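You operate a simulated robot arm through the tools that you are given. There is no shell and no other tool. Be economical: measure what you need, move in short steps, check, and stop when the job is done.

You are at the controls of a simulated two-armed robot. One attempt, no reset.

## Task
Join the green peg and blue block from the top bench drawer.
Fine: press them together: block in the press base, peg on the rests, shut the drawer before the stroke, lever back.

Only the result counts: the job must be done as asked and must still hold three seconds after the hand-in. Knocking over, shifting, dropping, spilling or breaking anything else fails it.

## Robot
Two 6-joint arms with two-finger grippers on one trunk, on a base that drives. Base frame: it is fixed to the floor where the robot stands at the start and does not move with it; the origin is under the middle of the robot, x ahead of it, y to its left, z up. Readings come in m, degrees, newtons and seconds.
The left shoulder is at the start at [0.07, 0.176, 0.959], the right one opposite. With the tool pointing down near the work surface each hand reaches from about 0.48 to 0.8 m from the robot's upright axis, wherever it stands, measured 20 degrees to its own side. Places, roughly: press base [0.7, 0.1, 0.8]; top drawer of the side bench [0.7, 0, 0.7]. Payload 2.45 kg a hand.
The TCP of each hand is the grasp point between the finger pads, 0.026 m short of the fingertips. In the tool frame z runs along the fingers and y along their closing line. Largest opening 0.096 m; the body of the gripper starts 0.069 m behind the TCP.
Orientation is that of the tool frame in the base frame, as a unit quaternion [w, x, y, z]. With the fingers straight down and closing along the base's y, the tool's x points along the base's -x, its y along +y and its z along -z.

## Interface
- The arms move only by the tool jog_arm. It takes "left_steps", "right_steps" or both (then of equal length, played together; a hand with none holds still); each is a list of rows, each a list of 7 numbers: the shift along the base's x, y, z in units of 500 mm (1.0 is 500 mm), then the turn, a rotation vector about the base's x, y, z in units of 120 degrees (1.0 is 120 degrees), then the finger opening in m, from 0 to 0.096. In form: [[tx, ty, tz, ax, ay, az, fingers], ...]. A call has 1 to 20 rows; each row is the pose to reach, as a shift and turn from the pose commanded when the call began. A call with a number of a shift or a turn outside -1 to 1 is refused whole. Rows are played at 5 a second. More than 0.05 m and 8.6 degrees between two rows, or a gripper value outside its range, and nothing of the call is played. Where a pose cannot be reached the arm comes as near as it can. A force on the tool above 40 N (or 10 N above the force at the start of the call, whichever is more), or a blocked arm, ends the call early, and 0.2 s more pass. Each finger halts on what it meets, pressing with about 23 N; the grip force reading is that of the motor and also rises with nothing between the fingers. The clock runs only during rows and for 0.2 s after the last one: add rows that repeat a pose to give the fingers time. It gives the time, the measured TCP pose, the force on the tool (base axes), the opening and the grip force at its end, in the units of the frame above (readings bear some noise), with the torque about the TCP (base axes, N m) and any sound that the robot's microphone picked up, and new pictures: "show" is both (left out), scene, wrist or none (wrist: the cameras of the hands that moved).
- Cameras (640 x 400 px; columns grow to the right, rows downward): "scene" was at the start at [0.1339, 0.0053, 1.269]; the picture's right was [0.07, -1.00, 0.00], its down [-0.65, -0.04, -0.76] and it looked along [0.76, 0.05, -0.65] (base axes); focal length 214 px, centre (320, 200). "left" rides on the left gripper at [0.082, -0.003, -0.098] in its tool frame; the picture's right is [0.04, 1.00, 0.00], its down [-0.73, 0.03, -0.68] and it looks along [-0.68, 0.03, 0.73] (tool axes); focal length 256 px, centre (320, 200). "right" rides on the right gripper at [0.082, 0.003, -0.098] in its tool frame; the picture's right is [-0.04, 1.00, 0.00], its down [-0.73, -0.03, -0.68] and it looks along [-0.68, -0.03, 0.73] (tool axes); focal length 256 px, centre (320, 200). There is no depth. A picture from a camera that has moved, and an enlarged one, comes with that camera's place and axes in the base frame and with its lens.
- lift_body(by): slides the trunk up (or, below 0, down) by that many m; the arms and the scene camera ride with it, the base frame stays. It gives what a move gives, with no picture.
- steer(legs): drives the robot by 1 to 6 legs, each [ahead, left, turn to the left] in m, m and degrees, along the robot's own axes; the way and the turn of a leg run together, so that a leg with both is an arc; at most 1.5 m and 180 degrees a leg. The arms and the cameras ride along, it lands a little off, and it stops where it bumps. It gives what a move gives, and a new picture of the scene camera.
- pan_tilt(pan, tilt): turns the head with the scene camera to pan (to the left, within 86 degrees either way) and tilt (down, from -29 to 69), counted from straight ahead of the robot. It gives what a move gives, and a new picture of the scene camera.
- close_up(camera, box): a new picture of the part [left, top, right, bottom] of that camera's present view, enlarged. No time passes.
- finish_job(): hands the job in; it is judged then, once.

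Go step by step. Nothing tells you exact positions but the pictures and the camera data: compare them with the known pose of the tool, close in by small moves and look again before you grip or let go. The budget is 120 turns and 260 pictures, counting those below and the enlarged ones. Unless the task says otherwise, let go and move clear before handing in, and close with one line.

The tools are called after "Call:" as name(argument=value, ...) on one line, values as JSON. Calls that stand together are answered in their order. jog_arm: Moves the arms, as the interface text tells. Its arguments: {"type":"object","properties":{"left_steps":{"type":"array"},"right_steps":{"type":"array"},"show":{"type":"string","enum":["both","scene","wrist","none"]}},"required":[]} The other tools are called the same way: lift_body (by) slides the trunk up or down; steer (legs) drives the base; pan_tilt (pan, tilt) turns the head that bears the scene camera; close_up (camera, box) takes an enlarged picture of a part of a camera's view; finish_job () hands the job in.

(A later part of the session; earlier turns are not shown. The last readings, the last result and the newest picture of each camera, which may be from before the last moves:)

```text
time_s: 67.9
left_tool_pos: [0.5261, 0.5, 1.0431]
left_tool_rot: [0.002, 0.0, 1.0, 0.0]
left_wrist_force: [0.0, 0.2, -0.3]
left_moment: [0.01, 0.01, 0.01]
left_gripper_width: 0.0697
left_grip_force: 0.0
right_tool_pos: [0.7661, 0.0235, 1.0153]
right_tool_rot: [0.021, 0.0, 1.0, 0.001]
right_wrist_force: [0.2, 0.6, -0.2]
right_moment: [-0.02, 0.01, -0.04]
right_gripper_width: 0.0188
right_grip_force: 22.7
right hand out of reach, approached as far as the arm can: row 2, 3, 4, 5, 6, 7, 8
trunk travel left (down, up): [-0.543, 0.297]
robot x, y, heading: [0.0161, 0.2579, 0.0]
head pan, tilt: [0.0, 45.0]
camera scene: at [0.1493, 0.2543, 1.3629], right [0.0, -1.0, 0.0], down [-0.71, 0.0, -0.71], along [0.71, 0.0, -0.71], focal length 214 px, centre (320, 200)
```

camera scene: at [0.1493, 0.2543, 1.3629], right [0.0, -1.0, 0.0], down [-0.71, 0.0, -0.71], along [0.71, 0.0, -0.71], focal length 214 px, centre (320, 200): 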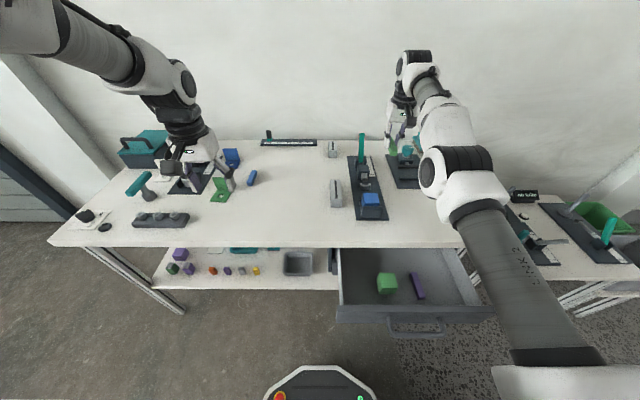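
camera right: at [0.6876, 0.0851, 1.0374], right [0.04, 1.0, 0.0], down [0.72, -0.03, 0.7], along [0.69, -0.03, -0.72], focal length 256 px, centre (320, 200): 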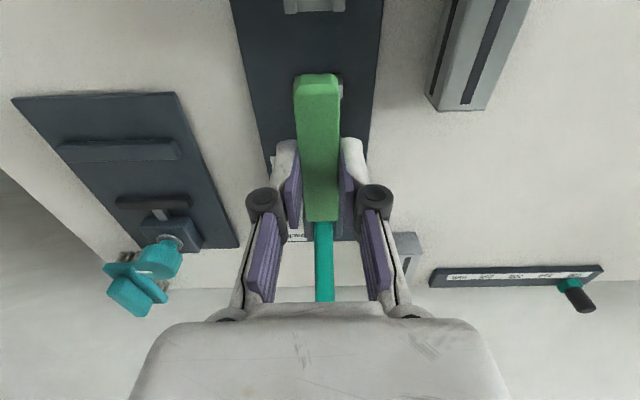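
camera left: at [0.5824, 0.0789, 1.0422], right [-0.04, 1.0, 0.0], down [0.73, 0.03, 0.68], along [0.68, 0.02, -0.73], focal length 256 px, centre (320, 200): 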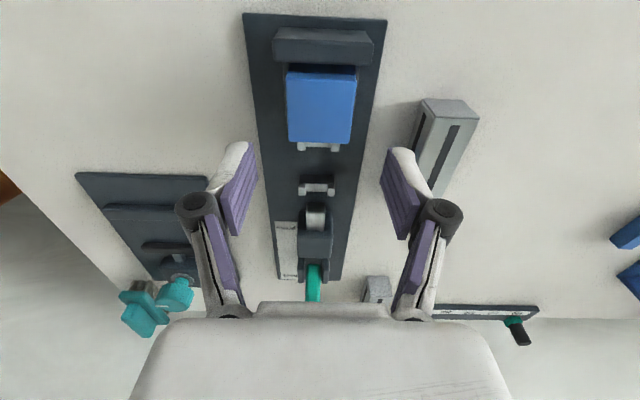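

Call:
steer(legs=[[-0.12, 0.0, 0.0]])

Call:
jog_arm(right_steps=[[-0.08, -0.02, -0.03, 0, 0, 0, 0.005], [-0.16, -0.04, -0.06, 0, 0, 0, 0.005], [-0.22, -0.06, -0.1, 0, 0, 0, 0.005], [-0.24, -0.08, -0.16, 0, 0, 0, 0.005], [-0.24, -0.1, -0.2, 0, 0, 0, 0.005], [-0.24, -0.1, -0.2, 0, 0, 0, 0.005]], show="scene")

```text
time_s: 69.1
left_tool_pos: [0.407, 0.5018, 1.0436]
left_tool_rot: [0.001, 0.0, 1.0, 0.0]
left_wrist_force: [-0.3, 1.1, 0.2]
left_moment: [0.06, -0.02, 0.0]
left_gripper_width: 0.07
left_grip_force: 0.1
right_tool_pos: [0.6467, 0.0239, 1.0159]
right_tool_rot: [0.021, 0.0, 1.0, 0.0]
right_wrist_force: [0.0, 0.6, -0.2]
right_moment: [-0.01, 0.01, 0.01]
right_gripper_width: 0.0192
right_grip_force: 23.6
trunk travel left (down, up): [-0.543, 0.297]
robot x, y, heading: [-0.1046, 0.2553, -0.2]
head pan, tilt: [0.0, 45.0]
camera scene: at [0.0305, 0.2546, 1.3629], right [0.0, -1.0, 0.0], down [-0.71, 0.0, -0.71], along [0.71, 0.0, -0.71], focal length 214 px, centre (320, 200)
```

scene: 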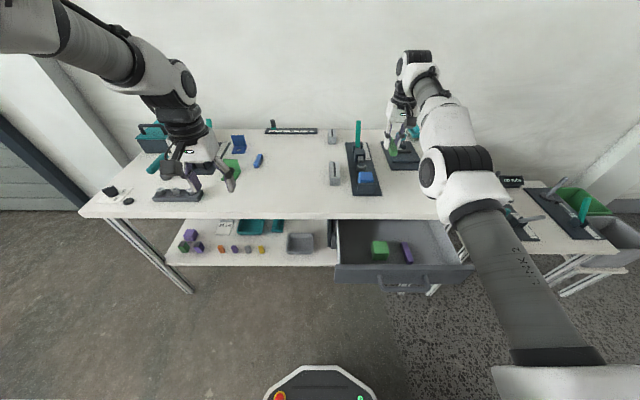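

```text
time_s: 70.5
left_tool_pos: [0.4063, 0.5015, 1.0437]
left_tool_rot: [0.0, 0.0, 1.0, 0.0]
left_wrist_force: [-0.3, -0.3, -0.6]
left_moment: [-0.03, 0.03, 0.03]
left_gripper_width: 0.0699
left_grip_force: 0.0
right_tool_pos: [0.6496, 0.0134, 1.0017]
right_tool_rot: [0.02, -0.001, 1.0, 0.001]
right_wrist_force: [0.3, -0.4, 0.1]
right_moment: [-0.05, 0.02, 0.03]
right_gripper_width: 0.0193
right_grip_force: 23.0
right hand out of reach, approached as far as the arm can: row 1, 2, 3, 4, 5, 6
trunk travel left (down, up): [-0.543, 0.297]
robot x, y, heading: [-0.1, 0.2527, -0.0]
head pan, tilt: [0.0, 45.0]
camera scene: at [0.0306, 0.2546, 1.3629], right [0.0, -1.0, 0.0], down [-0.71, 0.0, -0.71], along [0.71, 0.0, -0.71], focal length 214 px, centre (320, 200)
```

scene: 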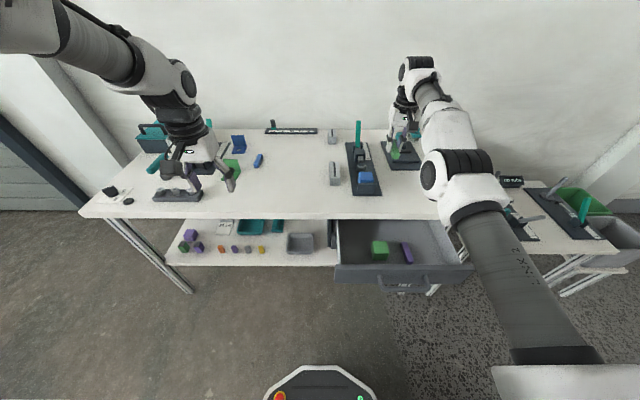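

The right arm looks stuck nearly straight. I'll look at its configuration with the head camera.

Call:
pan_tilt(pan=-30, tilt=15)

```text
time_s: 71.5
left_tool_pos: [0.4071, 0.5013, 1.0429]
left_tool_rot: [0.0, 0.0, 1.0, 0.0]
left_wrist_force: [-0.7, 0.3, 0.0]
left_moment: [0.0, 0.02, -0.02]
left_gripper_width: 0.07
left_grip_force: 0.0
right_tool_pos: [0.6506, 0.0145, 1.0015]
right_tool_rot: [0.02, -0.001, 1.0, 0.001]
right_wrist_force: [-0.7, 0.3, -0.5]
right_moment: [-0.03, -0.02, -0.02]
right_gripper_width: 0.0194
right_grip_force: 23.5
trunk travel left (down, up): [-0.543, 0.297]
robot x, y, heading: [-0.1001, 0.2505, 0.3]
head pan, tilt: [-30.0, 15.0]
camera scene: at [0.0302, 0.208, 1.4096], right [-0.5, -0.87, 0.0], down [-0.23, 0.13, -0.97], along [0.84, -0.48, -0.26], focal length 214 px, centre (320, 200)
```

scene: 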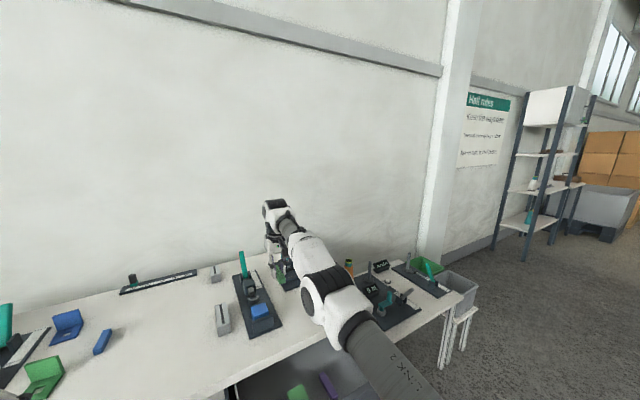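

Call:
jog_arm(right_steps=[[0.06, 0, 0.06, 0, 0, 0, 0.005], [0.12, 0, 0.12, 0, 0, 0, 0.005], [0.18, 0, 0.18, 0, 0, 0, 0.005], [0.18, 0, 0.18, 0, 0, 0, 0.005]], show="none")

Call:
jog_arm(right_steps=[[-0.06, 0, 0.07, 0, 0, 0, 0.005], [-0.12, 0, 0.14, 0, 0, 0, 0.005], [-0.18, 0, 0.2, 0, 0, 0, 0.005], [-0.24, 0, 0.2, 0, 0, 0, 0.005], [-0.3, 0, 0.2, 0, 0, 0, 0.005]], show="scene")

```text
time_s: 72.5
left_tool_pos: [0.4067, 0.5024, 1.0439]
left_tool_rot: [0.001, 0.0, 1.0, 0.0]
left_wrist_force: [0.4, -1.0, -0.1]
left_moment: [0.03, -0.03, 0.01]
left_gripper_width: 0.0699
left_grip_force: 0.1
right_tool_pos: [0.6399, 0.0158, 1.0453]
right_tool_rot: [0.022, 0.0, 1.0, 0.0]
right_wrist_force: [0.2, 0.4, 0.3]
right_moment: [-0.03, -0.01, -0.01]
right_gripper_width: 0.0195
right_grip_force: 22.8
right hand out of reach, approached as far as the arm can: row 1, 2, 3, 4
trunk travel left (down, up): [-0.543, 0.297]
robot x, y, heading: [-0.0976, 0.2579, -0.0]
head pan, tilt: [-30.0, 15.0]
```

```text
time_s: 73.7
left_tool_pos: [0.4071, 0.5026, 1.0433]
left_tool_rot: [0.0, 0.0, 1.0, 0.001]
left_wrist_force: [-1.3, -0.8, 0.2]
left_moment: [0.02, -0.01, 0.03]
left_gripper_width: 0.0702
left_grip_force: 0.0
right_tool_pos: [0.4892, 0.0145, 1.1444]
right_tool_rot: [0.021, -0.001, 1.0, 0.001]
right_wrist_force: [-0.1, 0.7, -0.9]
right_moment: [0.0, -0.01, 0.06]
right_gripper_width: 0.0193
right_grip_force: 22.7
trunk travel left (down, up): [-0.543, 0.297]
robot x, y, heading: [-0.103, 0.2564, -0.3]
head pan, tilt: [-30.0, 15.0]
camera scene: at [0.0288, 0.2079, 1.4098], right [-0.5, -0.87, 0.0], down [-0.22, 0.13, -0.97], along [0.84, -0.48, -0.26], focal length 214 px, centre (320, 200)
```

scene: 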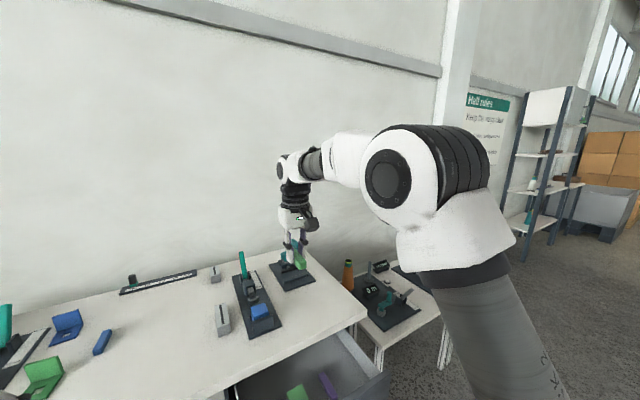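

The arm is bent properly again. I'll drive back in and bring the peg over the rests, keeping the motion inside the arm's reach.

Call:
steer(legs=[[0.135, 0.0, 0.2]])

Call:
pan_tilt(pan=-10, tilt=45)

Call:
jog_arm(right_steps=[[0.04, 0.02, -0.05, 0, 0.01, 0, 0.005], [0.08, 0.05, -0.1, 0, 0.02, 0, 0.005], [0.12, 0.08, -0.15, 0, 0.02, 0, 0.005], [0.16, 0.11, -0.2, 0, 0.02, 0, 0.005], [0.19, 0.133, -0.25, 0, 0.02, 0, 0.005], [0.22, 0.133, -0.31, 0, 0.02, 0, 0.005], [0.235, 0.133, -0.38, 0, 0.02, 0, 0.005], [0.235, 0.133, -0.42, 0, 0.02, 0, 0.005], [0.235, 0.133, -0.42, 0, 0.02, 0, 0.005]])

```text
time_s: 75.0
left_tool_pos: [0.5386, 0.5041, 1.0447]
left_tool_rot: [0.001, -0.003, 1.0, 0.0]
left_wrist_force: [0.8, -0.3, 0.9]
left_moment: [-0.01, -0.01, -0.02]
left_gripper_width: 0.0701
left_grip_force: 0.0
right_tool_pos: [0.6245, 0.0181, 1.1435]
right_tool_rot: [0.021, -0.003, 1.0, 0.001]
right_wrist_force: [-0.4, -0.1, -1.0]
right_moment: [0.02, 0.03, 0.01]
right_gripper_width: 0.0192
right_grip_force: 22.9
trunk travel left (down, up): [-0.543, 0.297]
robot x, y, heading: [0.0302, 0.2523, 0.3]
head pan, tilt: [-30.0, 15.0]
camera scene: at [0.1629, 0.2091, 1.4098], right [-0.49, -0.87, 0.0], down [-0.22, 0.13, -0.97], along [0.84, -0.48, -0.26], focal length 214 px, centre (320, 200)
```

scene: 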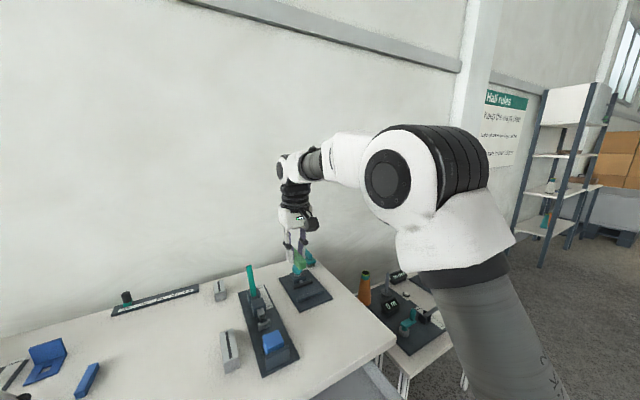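

```text
time_s: 75.9
left_tool_pos: [0.5378, 0.5051, 1.0444]
left_tool_rot: [0.001, -0.003, 1.0, 0.0]
left_wrist_force: [0.2, 0.0, 0.0]
left_moment: [-0.02, -0.01, 0.02]
left_gripper_width: 0.07
left_grip_force: 0.0
right_tool_pos: [0.626, 0.018, 1.1448]
right_tool_rot: [0.021, -0.004, 1.0, 0.001]
right_wrist_force: [-0.2, 0.5, 0.3]
right_moment: [-0.02, -0.04, -0.02]
right_gripper_width: 0.0192
right_grip_force: 23.1
trunk travel left (down, up): [-0.543, 0.297]
robot x, y, heading: [0.0318, 0.2547, 0.4]
head pan, tilt: [-10.0, 45.0]
camera scene: at [0.1619, 0.2416, 1.3631], right [-0.17, -0.99, 0.0], down [-0.7, 0.12, -0.71], along [0.7, -0.12, -0.71], focal length 214 px, centre (320, 200)
```

scene: 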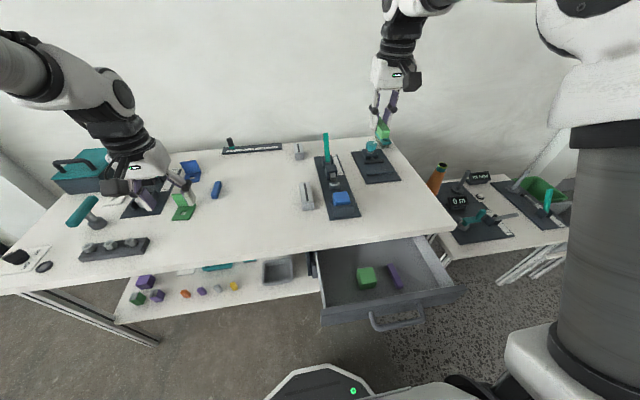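

```text
time_s: 77.9
left_tool_pos: [0.5378, 0.5052, 1.044]
left_tool_rot: [0.0, -0.003, 1.0, -0.001]
left_wrist_force: [0.0, 0.3, -0.4]
left_moment: [0.0, -0.05, -0.01]
left_gripper_width: 0.07
left_grip_force: 0.1
right_tool_pos: [0.7422, 0.0849, 0.9349]
right_tool_rot: [0.002, -0.004, 1.0, 0.001]
right_wrist_force: [0.6, -0.3, -1.4]
right_moment: [0.0, -0.01, 0.0]
right_gripper_width: 0.0192
right_grip_force: 22.8
trunk travel left (down, up): [-0.543, 0.297]
robot x, y, heading: [0.0312, 0.2547, 0.4]
head pan, tilt: [-10.0, 45.0]
camera scene: at [0.1624, 0.2417, 1.3629], right [-0.17, -0.99, 0.0], down [-0.7, 0.12, -0.71], along [0.7, -0.12, -0.71], focal length 214 px, centre (320, 200)
camera right: at [0.6607, 0.0874, 1.0335], right [0.03, 1.0, 0.0], down [0.73, -0.03, 0.68], along [0.68, -0.02, -0.73], focal length 256 px, centre (320, 200)
```

scene: 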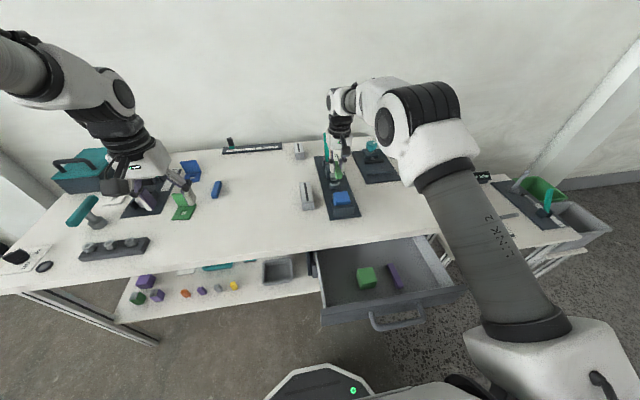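
right: 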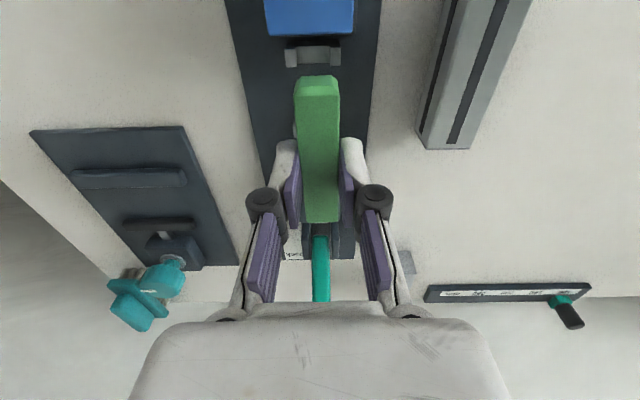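

Call:
close_up(camera="right", box=[240, 0, 400, 260])

Call:
close_up(camera="scene", box=[300, 130, 380, 220])

```text
1.54 times, centred on (320, 130) of right
camera zoom: at [0.6607, 0.0874, 1.0335], right [0.03, 1.0, 0.0], down [0.73, -0.03, 0.68], along [0.68, -0.02, -0.73], focal length 394 px, centre (320, 308)
```

zoom: 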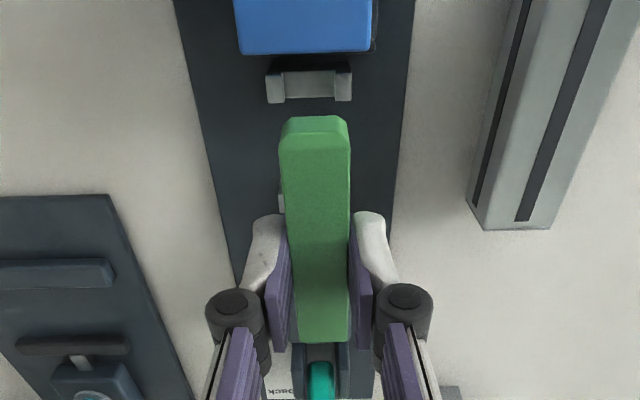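

```text
4.44 times, centred on (340, 175) of scene
camera zoom: at [0.1624, 0.2417, 1.3629], right [-0.17, -0.99, 0.0], down [-0.7, 0.12, -0.71], along [0.7, -0.12, -0.71], focal length 953 px, centre (231, 311)
```

zoom: 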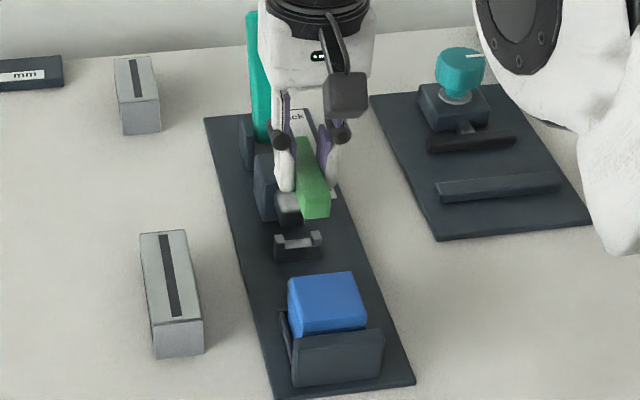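

Peg and rests differ by 3 mm in y; I'll correct this, centre the peg between block and ram, and descend to just above the rests.

Call:
jog_arm(right_steps=[[-0.0084, -0.0066, 0, 0, 0, 0, 0.005], [-0.0084, -0.0066, -0.04, 0, 0, 0, 0.005], [-0.0084, -0.0066, -0.08, 0, 0, 0, 0.005], [-0.0084, -0.0066, -0.12, 0, 0, 0, 0.005], [-0.0084, -0.0066, -0.12, 0, 0, 0, 0.005]], show="none")

Call:
close_up(camera="right", box=[240, 0, 400, 260])

Call:
close_up(camera="scene", box=[310, 150, 370, 210])

```text
time_s: 79.1
left_tool_pos: [0.5394, 0.5053, 1.0451]
left_tool_rot: [0.001, -0.003, 1.0, 0.0]
left_wrist_force: [0.1, 0.7, -0.1]
left_moment: [0.02, 0.02, -0.03]
left_gripper_width: 0.0699
left_grip_force: 0.1
right_tool_pos: [0.7372, 0.0805, 0.8755]
right_tool_rot: [0.001, -0.004, 1.0, 0.001]
right_wrist_force: [-0.1, -0.9, -1.4]
right_moment: [0.02, -0.02, -0.01]
right_gripper_width: 0.0188
right_grip_force: 23.1
trunk travel left (down, up): [-0.543, 0.297]
robot x, y, heading: [0.0292, 0.256, 0.3]
head pan, tilt: [-10.0, 45.0]
```

```text
1.54 times, centred on (320, 130) of right
camera zoom: at [0.6558, 0.0833, 0.9735], right [0.03, 1.0, 0.0], down [0.73, -0.03, 0.68], along [0.68, -0.02, -0.73], focal length 394 px, centre (320, 308)
```

zoom: 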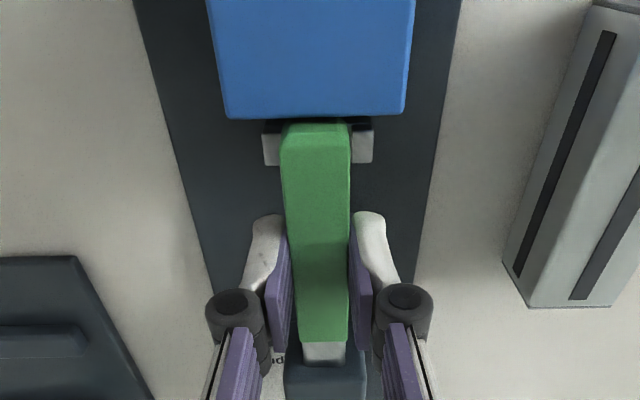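

```text
6.67 times, centred on (340, 180) of scene
camera zoom: at [0.1622, 0.2418, 1.3629], right [-0.17, -0.99, 0.0], down [-0.7, 0.12, -0.71], along [0.7, -0.12, -0.71], focal length 1430 px, centre (187, 333)
```

zoom: 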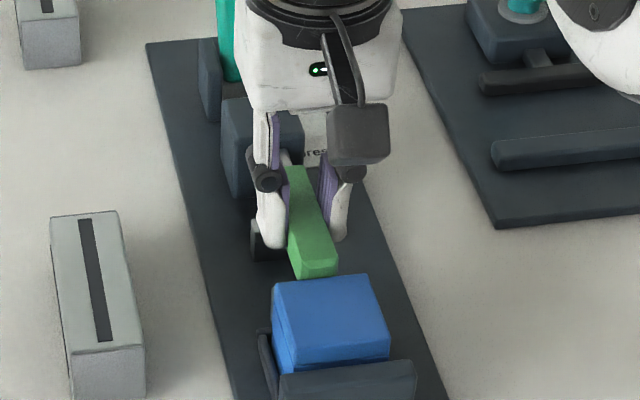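

Peg is centred between the prongs; I'll shift it 2 mm toward +x for clearance to the block and lower until contact.

Call:
jog_arm(right_steps=[[0.004, 0, 0, 0, 0, 0, 0.005], [0.004, 0, -0.008, 0, 0, 0, 0.005], [0.004, 0, -0.016, 0, 0, 0, 0.005], [0.004, 0, -0.024, 0, 0, 0, 0.005], [0.004, 0, -0.03, 0, 0, 0, 0.005], [0.004, 0, -0.034, 0, 0, 0, 0.005], [0.004, 0, -0.038, 0, 0, 0, 0.005]], show="none")

Call:
close_up(camera="right", box=[240, 0, 400, 260])

Call:
close_up(camera="scene", box=[310, 150, 370, 210])

```text
time_s: 80.7
left_tool_pos: [0.538, 0.5047, 1.0443]
left_tool_rot: [0.002, -0.003, 1.0, 0.0]
left_wrist_force: [-1.0, 0.0, 0.6]
left_moment: [0.02, 0.02, 0.0]
left_gripper_width: 0.07
left_grip_force: 0.1
right_tool_pos: [0.742, 0.0809, 0.854]
right_tool_rot: [0.001, -0.004, 1.0, 0.0]
right_wrist_force: [0.6, -0.6, -1.0]
right_moment: [0.0, -0.02, 0.0]
right_gripper_width: 0.0192
right_grip_force: 22.8
trunk travel left (down, up): [-0.543, 0.297]
robot x, y, heading: [0.0359, 0.2538, 0.4]
head pan, tilt: [-10.0, 45.0]
```

```text
1.54 times, centred on (320, 130) of right
camera zoom: at [0.659, 0.0828, 0.9537], right [0.03, 1.0, 0.0], down [0.73, -0.03, 0.68], along [0.68, -0.02, -0.73], focal length 394 px, centre (320, 308)
```

zoom: 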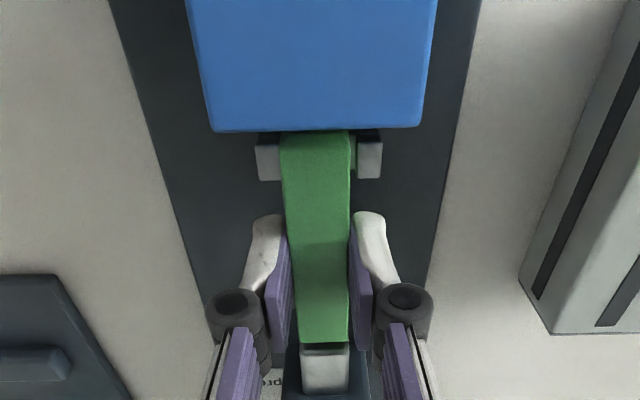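

```text
6.67 times, centred on (340, 180) of scene
camera zoom: at [0.1625, 0.2417, 1.3629], right [-0.17, -0.99, 0.0], down [-0.7, 0.12, -0.71], along [0.7, -0.12, -0.71], focal length 1430 px, centre (187, 333)
```

zoom: 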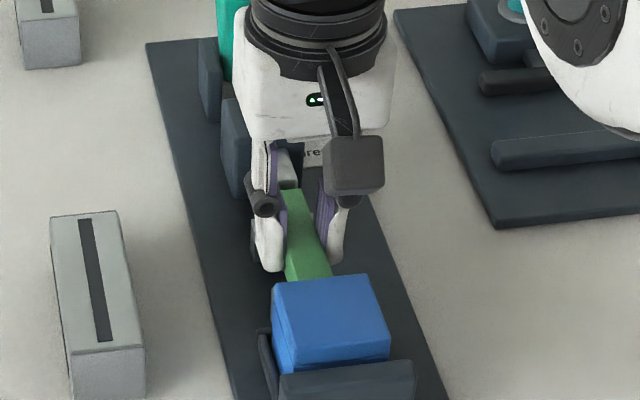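

No contact yet; continuing down in small steps.

Call:
jog_arm(right_steps=[[-0.001, 0, -0.004, 0, 0, 0, 0.005], [-0.001, 0, -0.008, 0, 0, 0, 0.005], [-0.001, 0, -0.012, 0, 0, 0, 0.005], [-0.001, 0, -0.016, 0, 0, 0, 0.005], [-0.001, 0, -0.02, 0, 0, 0, 0.005]], show="none")

Call:
close_up(camera="right", box=[240, 60, 400, 260])

```text
time_s: 81.9
left_tool_pos: [0.5363, 0.5056, 1.045]
left_tool_rot: [0.002, -0.003, 1.0, -0.001]
left_wrist_force: [0.2, -0.5, 0.5]
left_moment: [-0.02, -0.03, 0.01]
left_gripper_width: 0.0699
left_grip_force: 0.1
right_tool_pos: [0.7394, 0.0813, 0.8485]
right_tool_rot: [0.002, -0.004, 1.0, 0.001]
right_wrist_force: [2.6, -2.0, 21.0]
right_moment: [-0.04, -0.14, 0.01]
right_gripper_width: 0.0194
right_grip_force: 23.1
trunk travel left (down, up): [-0.543, 0.297]
robot x, y, heading: [0.0315, 0.255, 0.5]
head pan, tilt: [-10.0, 45.0]
```

```text
2.00 times, centred on (320, 160) of right
camera zoom: at [0.6572, 0.0834, 0.9468], right [0.03, 1.0, 0.0], down [0.73, -0.03, 0.68], along [0.68, -0.02, -0.73], focal length 512 px, centre (320, 280)
```

zoom: 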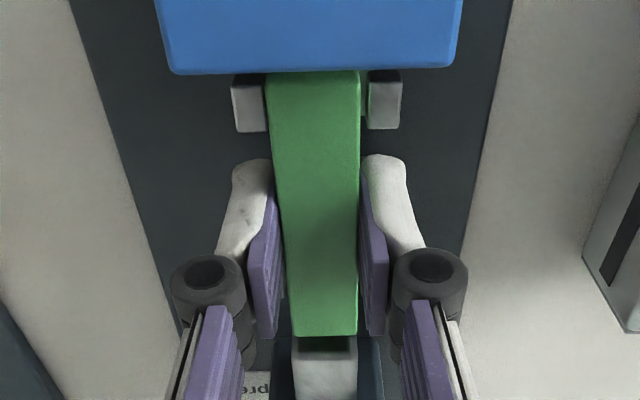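

Contact at 21 N with the peg between the prongs: it's on the rests. Releasing and rising.

Call:
jog_arm(right_steps=[[0, 0, 0.004, 0, 0, 0, 0.005], [0, 0, 0.006, 0, 0, 0, 0.018], [0, 0, 0.006, 0, 0, 0, 0.03], [0, 0, 0.006, 0, 0, 0, 0.04], [0, 0, 0.006, 0, 0, 0, 0.04], [0, 0, 0.05, 0, 0, 0, 0.04], [0, 0, 0.12, 0, 0, 0, 0.04], [0, 0, 0.2, 0, 0, 0, 0.04]], show="none")

Call:
close_up(camera="right", box=[240, 0, 400, 260])

Call:
close_up(camera="scene", box=[310, 130, 380, 220])

```text
time_s: 83.7
left_tool_pos: [0.5371, 0.5053, 1.0448]
left_tool_rot: [0.002, -0.003, 1.0, 0.0]
left_wrist_force: [0.5, -0.3, -0.2]
left_moment: [0.02, 0.03, -0.02]
left_gripper_width: 0.0697
left_grip_force: 0.1
right_tool_pos: [0.7392, 0.0806, 0.9452]
right_tool_rot: [0.001, -0.004, 1.0, 0.0]
right_wrist_force: [-0.4, -1.5, -0.6]
right_moment: [0.03, -0.03, 0.01]
right_gripper_width: 0.0403
right_grip_force: 0.1
trunk travel left (down, up): [-0.543, 0.297]
robot x, y, heading: [0.0323, 0.258, 0.3]
head pan, tilt: [-10.0, 45.0]
```

```text
1.54 times, centred on (320, 130) of right
camera zoom: at [0.6582, 0.0837, 1.0427], right [0.03, 1.0, 0.0], down [0.73, -0.03, 0.68], along [0.68, -0.02, -0.73], focal length 394 px, centre (320, 308)
```

zoom: 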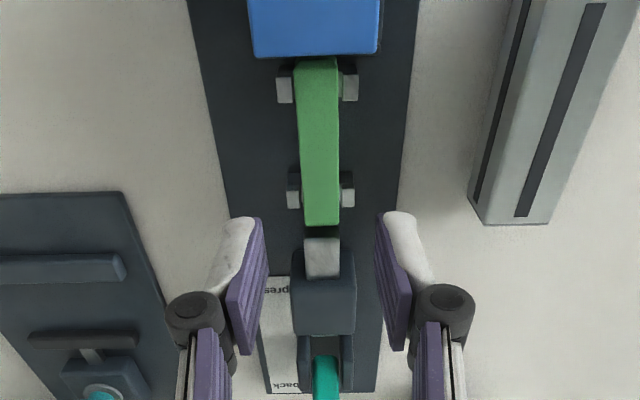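

```text
4.44 times, centred on (345, 175) of scene
camera zoom: at [0.1613, 0.2419, 1.363], right [-0.17, -0.99, 0.0], down [-0.7, 0.12, -0.71], along [0.7, -0.12, -0.71], focal length 953 px, centre (209, 311)
```

zoom: 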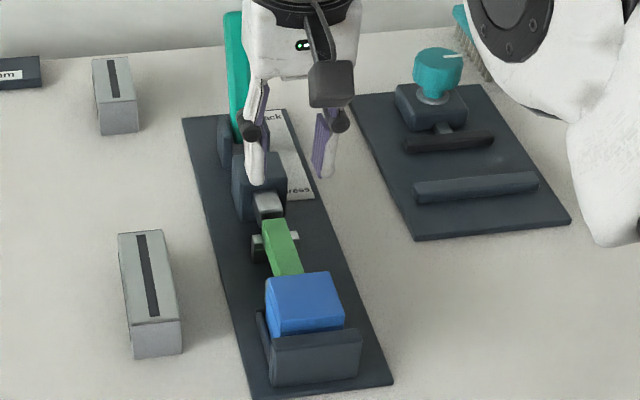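

The peg rests in line between ram and block. Now the drawer: I'll raise the right hand, back the base off, and push the handle bar with closed fingers.

Call:
jog_arm(right_steps=[[0, 0, 0.08, 0, 0, 0, 0.03], [-0.03, 0, 0.15, 0, 0, 0, 0.01], [-0.1, 0, 0.18, 0, 0, 0, 0.0], [-0.18, 0, 0.18, 0, 0, 0, 0.0], [-0.24, 0, 0.18, 0, 0, 0, 0.0]], show="none")

Call:
steer(legs=[[-0.43, 0.0, 0.0], [0.0, -0.08, 0.0]])

Call:
lift_body(by=-0.15)

```text
time_s: 84.9
left_tool_pos: [0.5364, 0.5053, 1.0444]
left_tool_rot: [0.0, -0.003, 1.0, 0.0]
left_wrist_force: [0.7, 0.3, 0.3]
left_moment: [-0.03, 0.0, -0.03]
left_gripper_width: 0.0701
left_grip_force: 0.1
right_tool_pos: [0.62, 0.0815, 1.0362]
right_tool_rot: [0.001, -0.003, 1.0, 0.0]
right_wrist_force: [-1.4, 0.4, -0.2]
right_moment: [0.03, 0.01, -0.01]
right_gripper_width: 0.0
right_grip_force: 23.0
trunk travel left (down, up): [-0.543, 0.297]
robot x, y, heading: [0.0331, 0.2574, 0.6]
head pan, tilt: [-10.0, 45.0]
```

```text
time_s: 88.2
left_tool_pos: [0.0947, 0.4238, 1.0429]
left_tool_rot: [0.001, -0.007, 1.0, 0.0]
left_wrist_force: [-0.5, -1.3, 0.5]
left_moment: [0.03, 0.03, 0.05]
left_gripper_width: 0.0701
left_grip_force: 0.2
right_tool_pos: [0.1808, 0.0009, 1.0353]
right_tool_rot: [0.001, -0.008, 1.0, 0.0]
right_wrist_force: [0.2, -0.4, 0.1]
right_moment: [0.03, -0.01, -0.01]
right_gripper_width: 0.0
right_grip_force: 23.1
trunk travel left (down, up): [-0.543, 0.297]
robot x, y, heading: [-0.4133, 0.1691, 1.1]
head pan, tilt: [-10.0, 45.0]
camera scene: at [-0.2791, 0.1559, 1.363], right [-0.16, -0.99, 0.0], down [-0.7, 0.11, -0.71], along [0.7, -0.11, -0.71], focal length 214 px, centre (320, 200)
```

scene: 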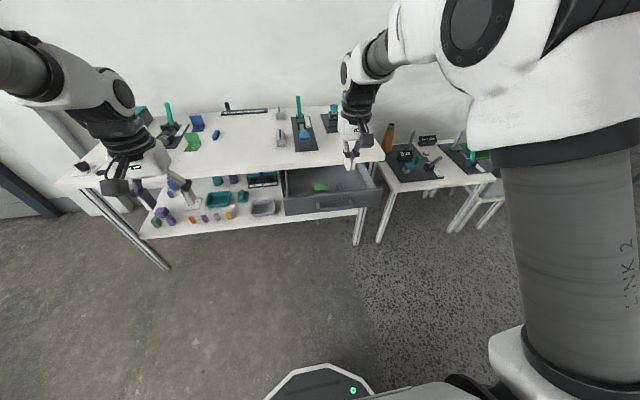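

```text
time_s: 90.0
left_tool_pos: [0.0949, 0.4234, 0.8938]
left_tool_rot: [0.001, -0.008, 1.0, 0.0]
left_wrist_force: [-0.2, 0.4, 0.5]
left_moment: [0.01, 0.0, 0.02]
left_gripper_width: 0.0699
left_grip_force: 0.0
right_tool_pos: [0.1812, 0.0018, 0.8871]
right_tool_rot: [0.002, -0.007, 1.0, 0.001]
right_wrist_force: [-0.2, -0.5, 0.0]
right_moment: [0.0, 0.0, -0.01]
right_gripper_width: 0.0
right_grip_force: 23.5
trunk travel left (down, up): [-0.393, 0.447]
robot x, y, heading: [-0.4117, 0.1721, 0.7]
head pan, tilt: [-10.0, 45.0]
```

Call:
jog_arm(right_steps=[[0.01, 0, -0.08, 0, 0, 0, 0.0], [0.03, 0, -0.16, 0, 0, 0, 0.0], [0.05, 0, -0.24, 0, 0, 0, 0.0], [0.07, 0, -0.318, 0, 0, 0, 0.0], [0.07, 0, -0.318, 0, 0, 0, 0.0]])

```text
time_s: 91.2
left_tool_pos: [0.0944, 0.4248, 0.8936]
left_tool_rot: [0.001, -0.007, 1.0, -0.001]
left_wrist_force: [0.1, 1.0, 0.3]
left_moment: [0.03, 0.03, 0.0]
left_gripper_width: 0.0699
left_grip_force: 0.1
right_tool_pos: [0.2169, 0.0037, 0.7268]
right_tool_rot: [0.001, -0.008, 1.0, 0.001]
right_wrist_force: [0.2, 0.3, -0.2]
right_moment: [0.01, -0.05, 0.0]
right_gripper_width: 0.0
right_grip_force: 22.9
trunk travel left (down, up): [-0.393, 0.447]
robot x, y, heading: [-0.4067, 0.1687, 0.9]
head pan, tilt: [-10.0, 45.0]
camera scene: at [-0.2796, 0.157, 1.213], right [-0.16, -0.99, 0.0], down [-0.7, 0.11, -0.71], along [0.7, -0.11, -0.71], focal length 214 px, centre (320, 200)
camera right: at [0.1353, 0.0054, 0.8248], right [0.02, 1.0, 0.0], down [0.73, -0.02, 0.68], along [0.68, -0.02, -0.73], focal length 256 px, centre (320, 200)
```

scene: 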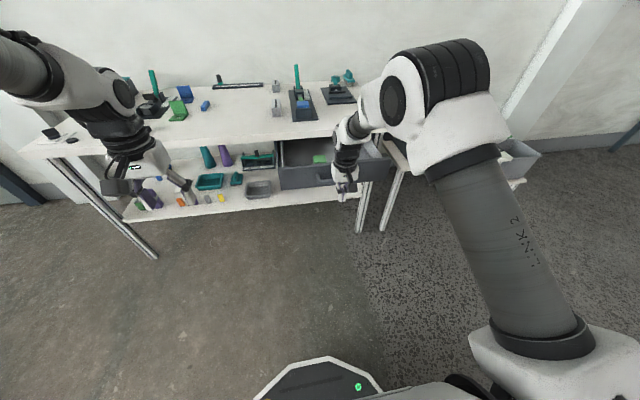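
right: 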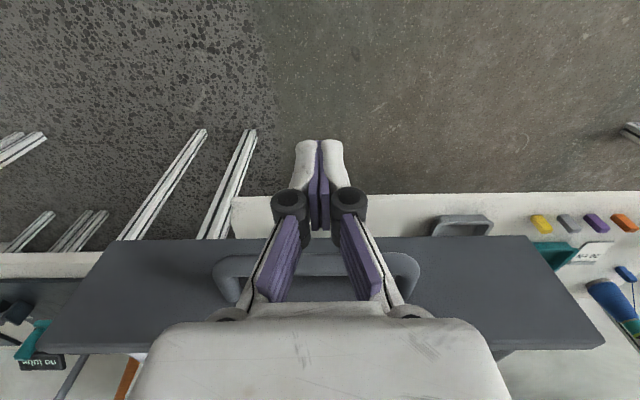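

The closed fingers face the handle's middle. I'll push by driving forward, then finish with the arm under force supervision.

Call:
steer(legs=[[0.12, 0.0, -0.9], [0.115, 0.0, 0.0]])

Call:
jog_arm(right_steps=[[0.01, 0, 0, 0, 0, 0, 0.0], [0.02, 0, 0, 0, 0, 0, 0.0], [0.03, 0, 0, 0, 0, 0, 0.0], [0.04, 0, 0, 0, 0, 0, 0.0], [0.05, 0, 0, 0, 0, 0, 0.0], [0.06, 0, 0, 0, 0, 0, 0.0], [0.07, 0, 0, 0, 0, 0, 0.0]])

```text
time_s: 93.3
left_tool_pos: [0.336, 0.417, 0.8929]
left_tool_rot: [0.0, 0.001, 1.0, 0.0]
left_wrist_force: [1.0, 0.3, 0.3]
left_moment: [0.0, 0.01, 0.0]
left_gripper_width: 0.0699
left_grip_force: 0.1
right_tool_pos: [0.4499, -0.0056, 0.7245]
right_tool_rot: [-0.001, 0.0, 1.0, 0.0]
right_wrist_force: [-0.1, 0.9, 0.5]
right_moment: [0.0, 0.03, 0.0]
right_gripper_width: 0.0001
right_grip_force: 28.8
trunk travel left (down, up): [-0.393, 0.447]
robot x, y, heading: [-0.1733, 0.1717, 0.0]
head pan, tilt: [-10.0, 45.0]
camera scene: at [-0.0423, 0.1558, 1.2128], right [-0.17, -0.98, 0.0], down [-0.7, 0.12, -0.71], along [0.7, -0.12, -0.71], focal length 214 px, centre (320, 200)
```

scene: 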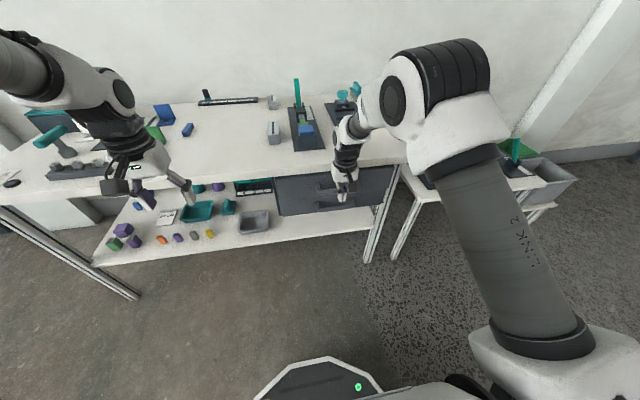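

```text
time_s: 94.9
left_tool_pos: [0.3319, 0.417, 0.8954]
left_tool_rot: [0.001, 0.002, 1.0, 0.0]
left_wrist_force: [0.1, -0.6, -0.4]
left_moment: [-0.03, 0.0, -0.01]
left_gripper_width: 0.0698
left_grip_force: 0.1
right_tool_pos: [0.4773, -0.0054, 0.7247]
right_tool_rot: [-0.009, 0.001, 1.0, 0.0]
right_wrist_force: [-17.2, 0.2, 5.6]
right_moment: [0.21, 0.03, 0.01]
right_gripper_width: 0.006
right_grip_force: 27.9
trunk travel left (down, up): [-0.393, 0.447]
robot x, y, heading: [-0.1704, 0.1696, -0.1]
head pan, tilt: [-10.0, 45.0]
stopped in row 7 (right hand): the force on the tool passed its limit at 44 N (the readings are from after the stop); the commanded pose is now the measured one
camera scene: at [-0.0464, 0.1561, 1.2134], right [-0.18, -0.98, 0.0], down [-0.69, 0.12, -0.71], along [0.7, -0.12, -0.71], focal length 214 px, centre (320, 200)
camera right: at [0.3971, -0.0019, 0.8241], right [0.04, 1.0, 0.0], down [0.75, -0.03, 0.67], along [0.67, -0.03, -0.75], focal length 256 px, centre (320, 200)
```

scene: 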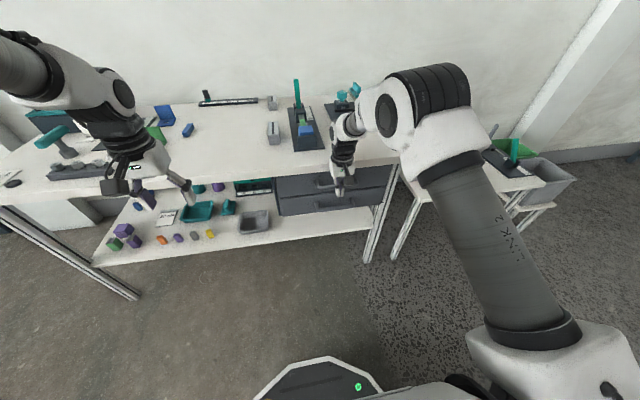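
right: 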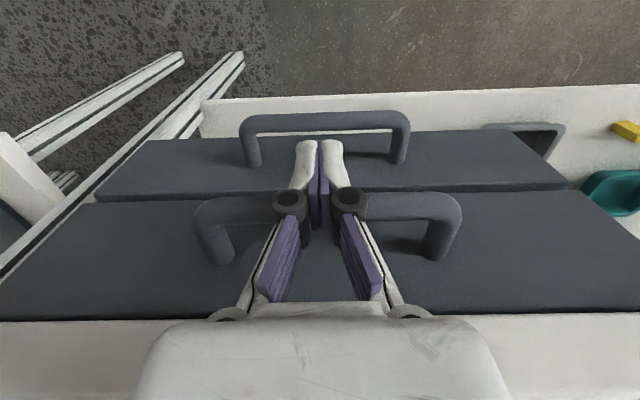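

The push ended at the stop exactly where the closed drawer should be (bar at x≈0.497). I'll back the hand off, rise, and confirm it's shut.

Call:
jog_arm(left_steps=[[0, 0, 0.05, 0, 0, 0, 0.07], [0, 0, 0.1, 0, 0, 0, 0.07], [0, 0, 0.15, 0, 0, 0, 0.07], [0, 0, 0.2, 0, 0, 0, 0.07], [0, 0, 0.2, 0, 0, 0, 0.07], [0, 0, 0.2, 0, 0, 0, 0.07], [0, 0, 0.2, 0, 0, 0, 0.07]], right_steps=[[-0.05, 0, 0, 0, 0, 0, 0.0], [-0.1, 0, 0, 0, 0, 0, 0.0], [-0.12, 0, 0.06, 0, 0, 0, 0.02], [-0.12, 0, 0.14, 0, 0, 0, 0.04], [-0.12, 0, 0.22, 0, 0, 0, 0.05], [-0.12, 0, 0.3, 0, 0, 0, 0.05], [-0.12, 0, 0.38, 0, 0, 0, 0.05]], show="scene")

Call:
close_up(camera="scene", box=[250, 60, 410, 230])

```text
time_s: 96.5
left_tool_pos: [0.3315, 0.4157, 0.9943]
left_tool_rot: [0.001, 0.001, 1.0, -0.001]
left_wrist_force: [-0.7, 0.4, 0.2]
left_moment: [0.02, -0.03, -0.03]
left_gripper_width: 0.0701
left_grip_force: 0.1
right_tool_pos: [0.4193, -0.0058, 0.9138]
right_tool_rot: [-0.008, 0.0, 1.0, 0.001]
right_wrist_force: [-1.2, -0.1, 0.6]
right_moment: [0.0, -0.03, 0.0]
right_gripper_width: 0.0498
right_grip_force: 0.0
trunk travel left (down, up): [-0.393, 0.447]
robot x, y, heading: [-0.1765, 0.1679, -0.1]
head pan, tilt: [-10.0, 45.0]
camera scene: at [-0.0448, 0.1558, 1.213], right [-0.17, -0.98, 0.0], down [-0.7, 0.12, -0.71], along [0.7, -0.12, -0.71], focal length 214 px, centre (320, 200)
```

scene: 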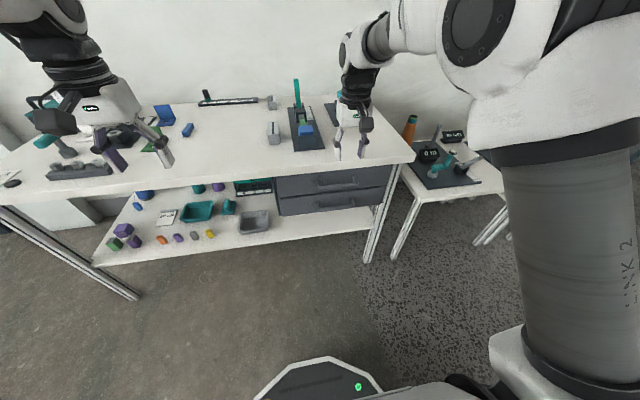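

```text
2.35 times, centred on (330, 145) of scene
camera zoom: at [-0.0448, 0.1558, 1.213], right [-0.17, -0.98, 0.0], down [-0.7, 0.12, -0.71], along [0.7, -0.12, -0.71], focal length 505 px, centre (296, 329)
```

zoom: 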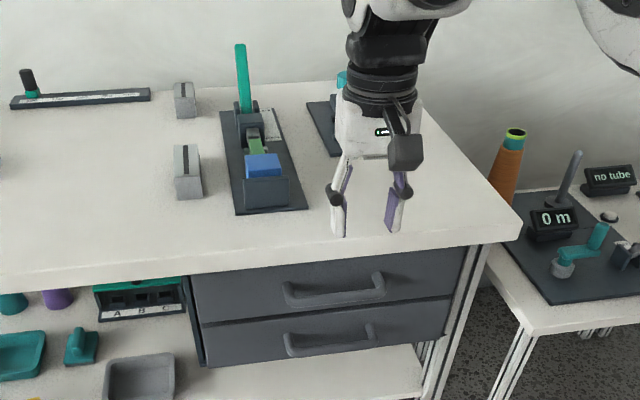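

Drawer is shut flush. Now raise the trunk and drive in so the right hand can reach the lever.

Call:
lift_body(by=0.2)

Call:
steer(legs=[[0.0, 0.1, 0.0], [0.37, 0.0, 0.1]])

Call:
close_up(camera="scene", box=[280, 120, 420, 260])

```text
time_s: 98.7
left_tool_pos: [0.3329, 0.4157, 1.1942]
left_tool_rot: [0.0, 0.001, 1.0, 0.0]
left_wrist_force: [0.1, 0.0, -1.3]
left_moment: [-0.01, -0.01, 0.02]
left_gripper_width: 0.0699
left_grip_force: 0.1
right_tool_pos: [0.4214, -0.006, 1.1131]
right_tool_rot: [-0.006, 0.001, 1.0, 0.001]
right_wrist_force: [0.8, 0.3, -1.2]
right_moment: [0.0, 0.01, 0.0]
right_gripper_width: 0.05
right_grip_force: 0.0
trunk travel left (down, up): [-0.593, 0.247]
robot x, y, heading: [-0.1731, 0.1714, 0.1]
head pan, tilt: [-10.0, 45.0]
```

```text
time_s: 101.8
left_tool_pos: [0.7007, 0.5154, 1.1943]
left_tool_rot: [0.001, 0.001, 1.0, 0.0]
left_wrist_force: [-0.2, 0.9, -0.3]
left_moment: [-0.02, -0.04, 0.01]
left_gripper_width: 0.07
left_grip_force: 0.0
right_tool_pos: [0.7868, 0.0952, 1.113]
right_tool_rot: [-0.007, 0.001, 1.0, 0.0]
right_wrist_force: [-0.5, 0.8, -0.3]
right_moment: [-0.04, 0.01, 0.0]
right_gripper_width: 0.05
right_grip_force: 0.2
trunk travel left (down, up): [-0.593, 0.247]
robot x, y, heading: [0.1938, 0.2696, 0.3]
head pan, tilt: [-10.0, 45.0]
camera scene: at [0.3229, 0.2563, 1.413], right [-0.18, -0.98, 0.0], down [-0.7, 0.12, -0.71], along [0.7, -0.12, -0.71], focal length 214 px, centre (320, 200)
```

scene: 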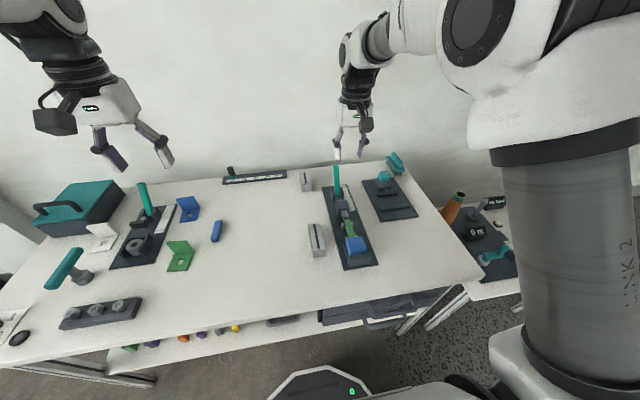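

```text
2.86 times, centred on (350, 190) of scene
camera zoom: at [0.3229, 0.2563, 1.413], right [-0.18, -0.98, 0.0], down [-0.7, 0.12, -0.71], along [0.7, -0.12, -0.71], focal length 613 px, centre (234, 229)
```

zoom: 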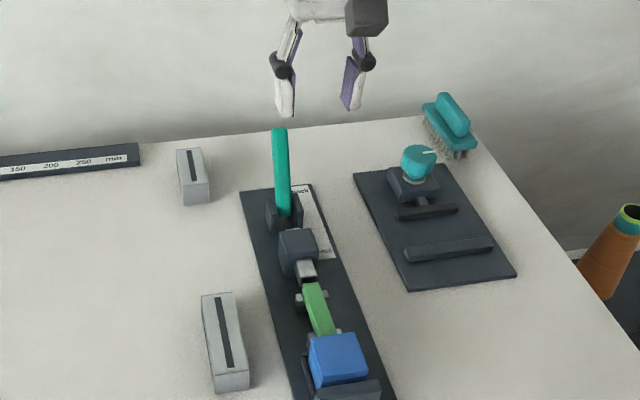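

Lever: pivot near (0.925, 0.081, 0.82), tip near (0.972, 0.081, 0.93). I'll tilt the right hand 25° forward for reach and bring it just above the tip, fingers straddling in y.

Call:
jog_arm(right_steps=[[0.04, -0.006, -0.01, 0, -0.035, 0, 0.06], [0.09, -0.012, -0.04, 0, -0.07, 0, 0.06], [0.14, -0.018, -0.08, 0, -0.105, 0, 0.06], [0.19, -0.024, -0.12, 0, -0.14, 0, 0.06], [0.24, -0.028, -0.16, 0, -0.175, 0, 0.06], [0.28, -0.028, -0.2, 0, -0.208, 0, 0.06], [0.29, -0.028, -0.22, 0, -0.208, 0, 0.06], [0.29, -0.028, -0.22, 0, -0.208, 0, 0.06]])

Call:
close_up(camera="scene", box=[290, 110, 400, 220])

```text
time_s: 103.6
left_tool_pos: [0.7011, 0.516, 1.1955]
left_tool_rot: [0.001, 0.002, 1.0, 0.0]
left_wrist_force: [-0.4, -0.9, 0.4]
left_moment: [0.02, -0.01, -0.01]
left_gripper_width: 0.0698
left_grip_force: 0.1
right_tool_pos: [0.9321, 0.0833, 1.0034]
right_tool_rot: [0.209, 0.001, 0.978, 0.001]
right_wrist_force: [-0.4, 0.2, 0.3]
right_moment: [-0.02, 0.02, 0.03]
right_gripper_width: 0.0601
right_grip_force: 0.0
trunk travel left (down, up): [-0.593, 0.247]
robot x, y, heading: [0.1941, 0.2721, 0.2]
head pan, tilt: [-10.0, 45.0]
camera scene: at [0.3232, 0.2564, 1.4129], right [-0.18, -0.98, 0.0], down [-0.7, 0.12, -0.71], along [0.7, -0.12, -0.71], focal length 214 px, centre (320, 200)
camera right: at [0.8174, 0.0849, 1.0604], right [0.04, 1.0, 0.02], down [0.39, -0.03, 0.92], along [0.92, -0.03, -0.39], focal length 256 px, centre (320, 200)
```

scene: 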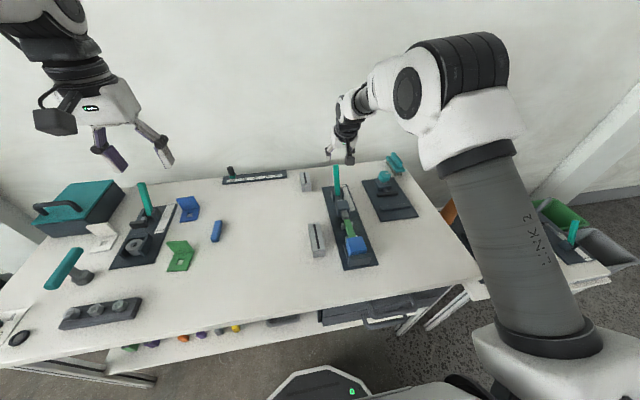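
right: 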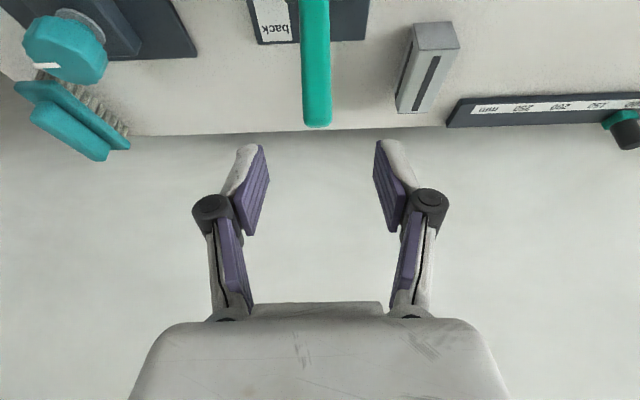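

```text
3.64 times, centred on (345, 165) of scene
camera zoom: at [0.3232, 0.2564, 1.4129], right [-0.18, -0.98, 0.0], down [-0.7, 0.12, -0.71], along [0.7, -0.12, -0.71], focal length 780 px, centre (229, 327)
```

zoom: 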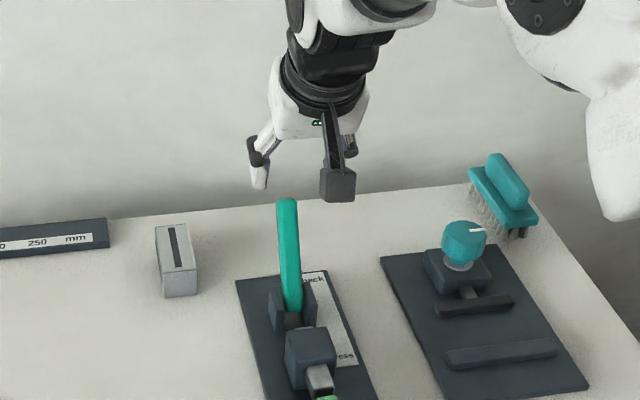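

Tip refined to (0.967, 0.079, 0.935). Moving down to straddle the lever 2.5 cm below its tip.

Call:
jog_arm(right_steps=[[0.025, -0.008, -0.03, 0, 0, 0, 0.06], [0.05, -0.008, -0.08, 0, 0, 0, 0.06], [0.05, -0.008, -0.13, 0, 0, 0, 0.06], [0.05, -0.008, -0.18, 0, 0, 0, 0.06], [0.05, -0.008, -0.19, 0, 0, 0, 0.06], [0.05, -0.008, -0.19, 0, 0, 0, 0.06]], show="wrist")

Call:
close_up(camera="scene", box=[290, 130, 400, 240])

```text
time_s: 105.0
left_tool_pos: [0.7003, 0.5161, 1.1947]
left_tool_rot: [0.0, 0.001, 1.0, 0.0]
left_wrist_force: [0.8, 0.4, 0.9]
left_moment: [0.0, 0.02, -0.01]
left_gripper_width: 0.0701
left_grip_force: 0.1
right_tool_pos: [0.9558, 0.0774, 0.9086]
right_tool_rot: [0.21, 0.001, 0.978, 0.001]
right_wrist_force: [-0.5, 0.3, -0.9]
right_moment: [0.0, 0.05, -0.01]
right_gripper_width: 0.06
right_grip_force: 0.0
trunk travel left (down, up): [-0.593, 0.247]
robot x, y, heading: [0.1954, 0.2721, -0.1]
head pan, tilt: [-10.0, 45.0]
camera right: at [0.8413, 0.0802, 0.9659], right [0.04, 1.0, 0.02], down [0.39, -0.03, 0.92], along [0.92, -0.03, -0.39], focal length 256 px, centre (320, 200)
```

right: 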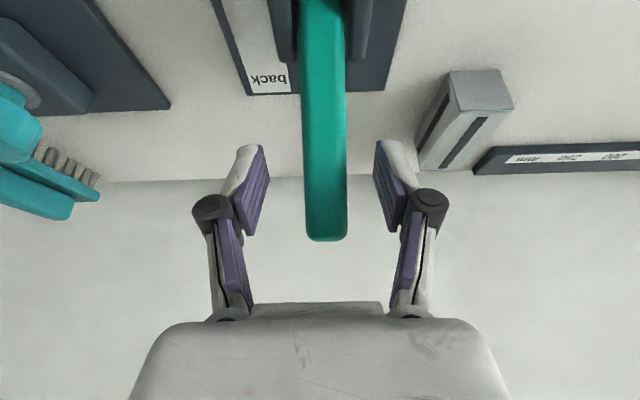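

```text
3.64 times, centred on (345, 185) of scene
camera zoom: at [0.3232, 0.2563, 1.4129], right [-0.18, -0.98, 0.0], down [-0.7, 0.12, -0.71], along [0.7, -0.12, -0.71], focal length 780 px, centre (229, 254)
```

zoom: 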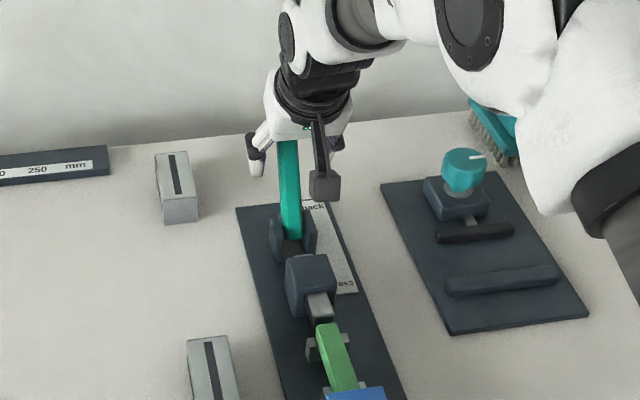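

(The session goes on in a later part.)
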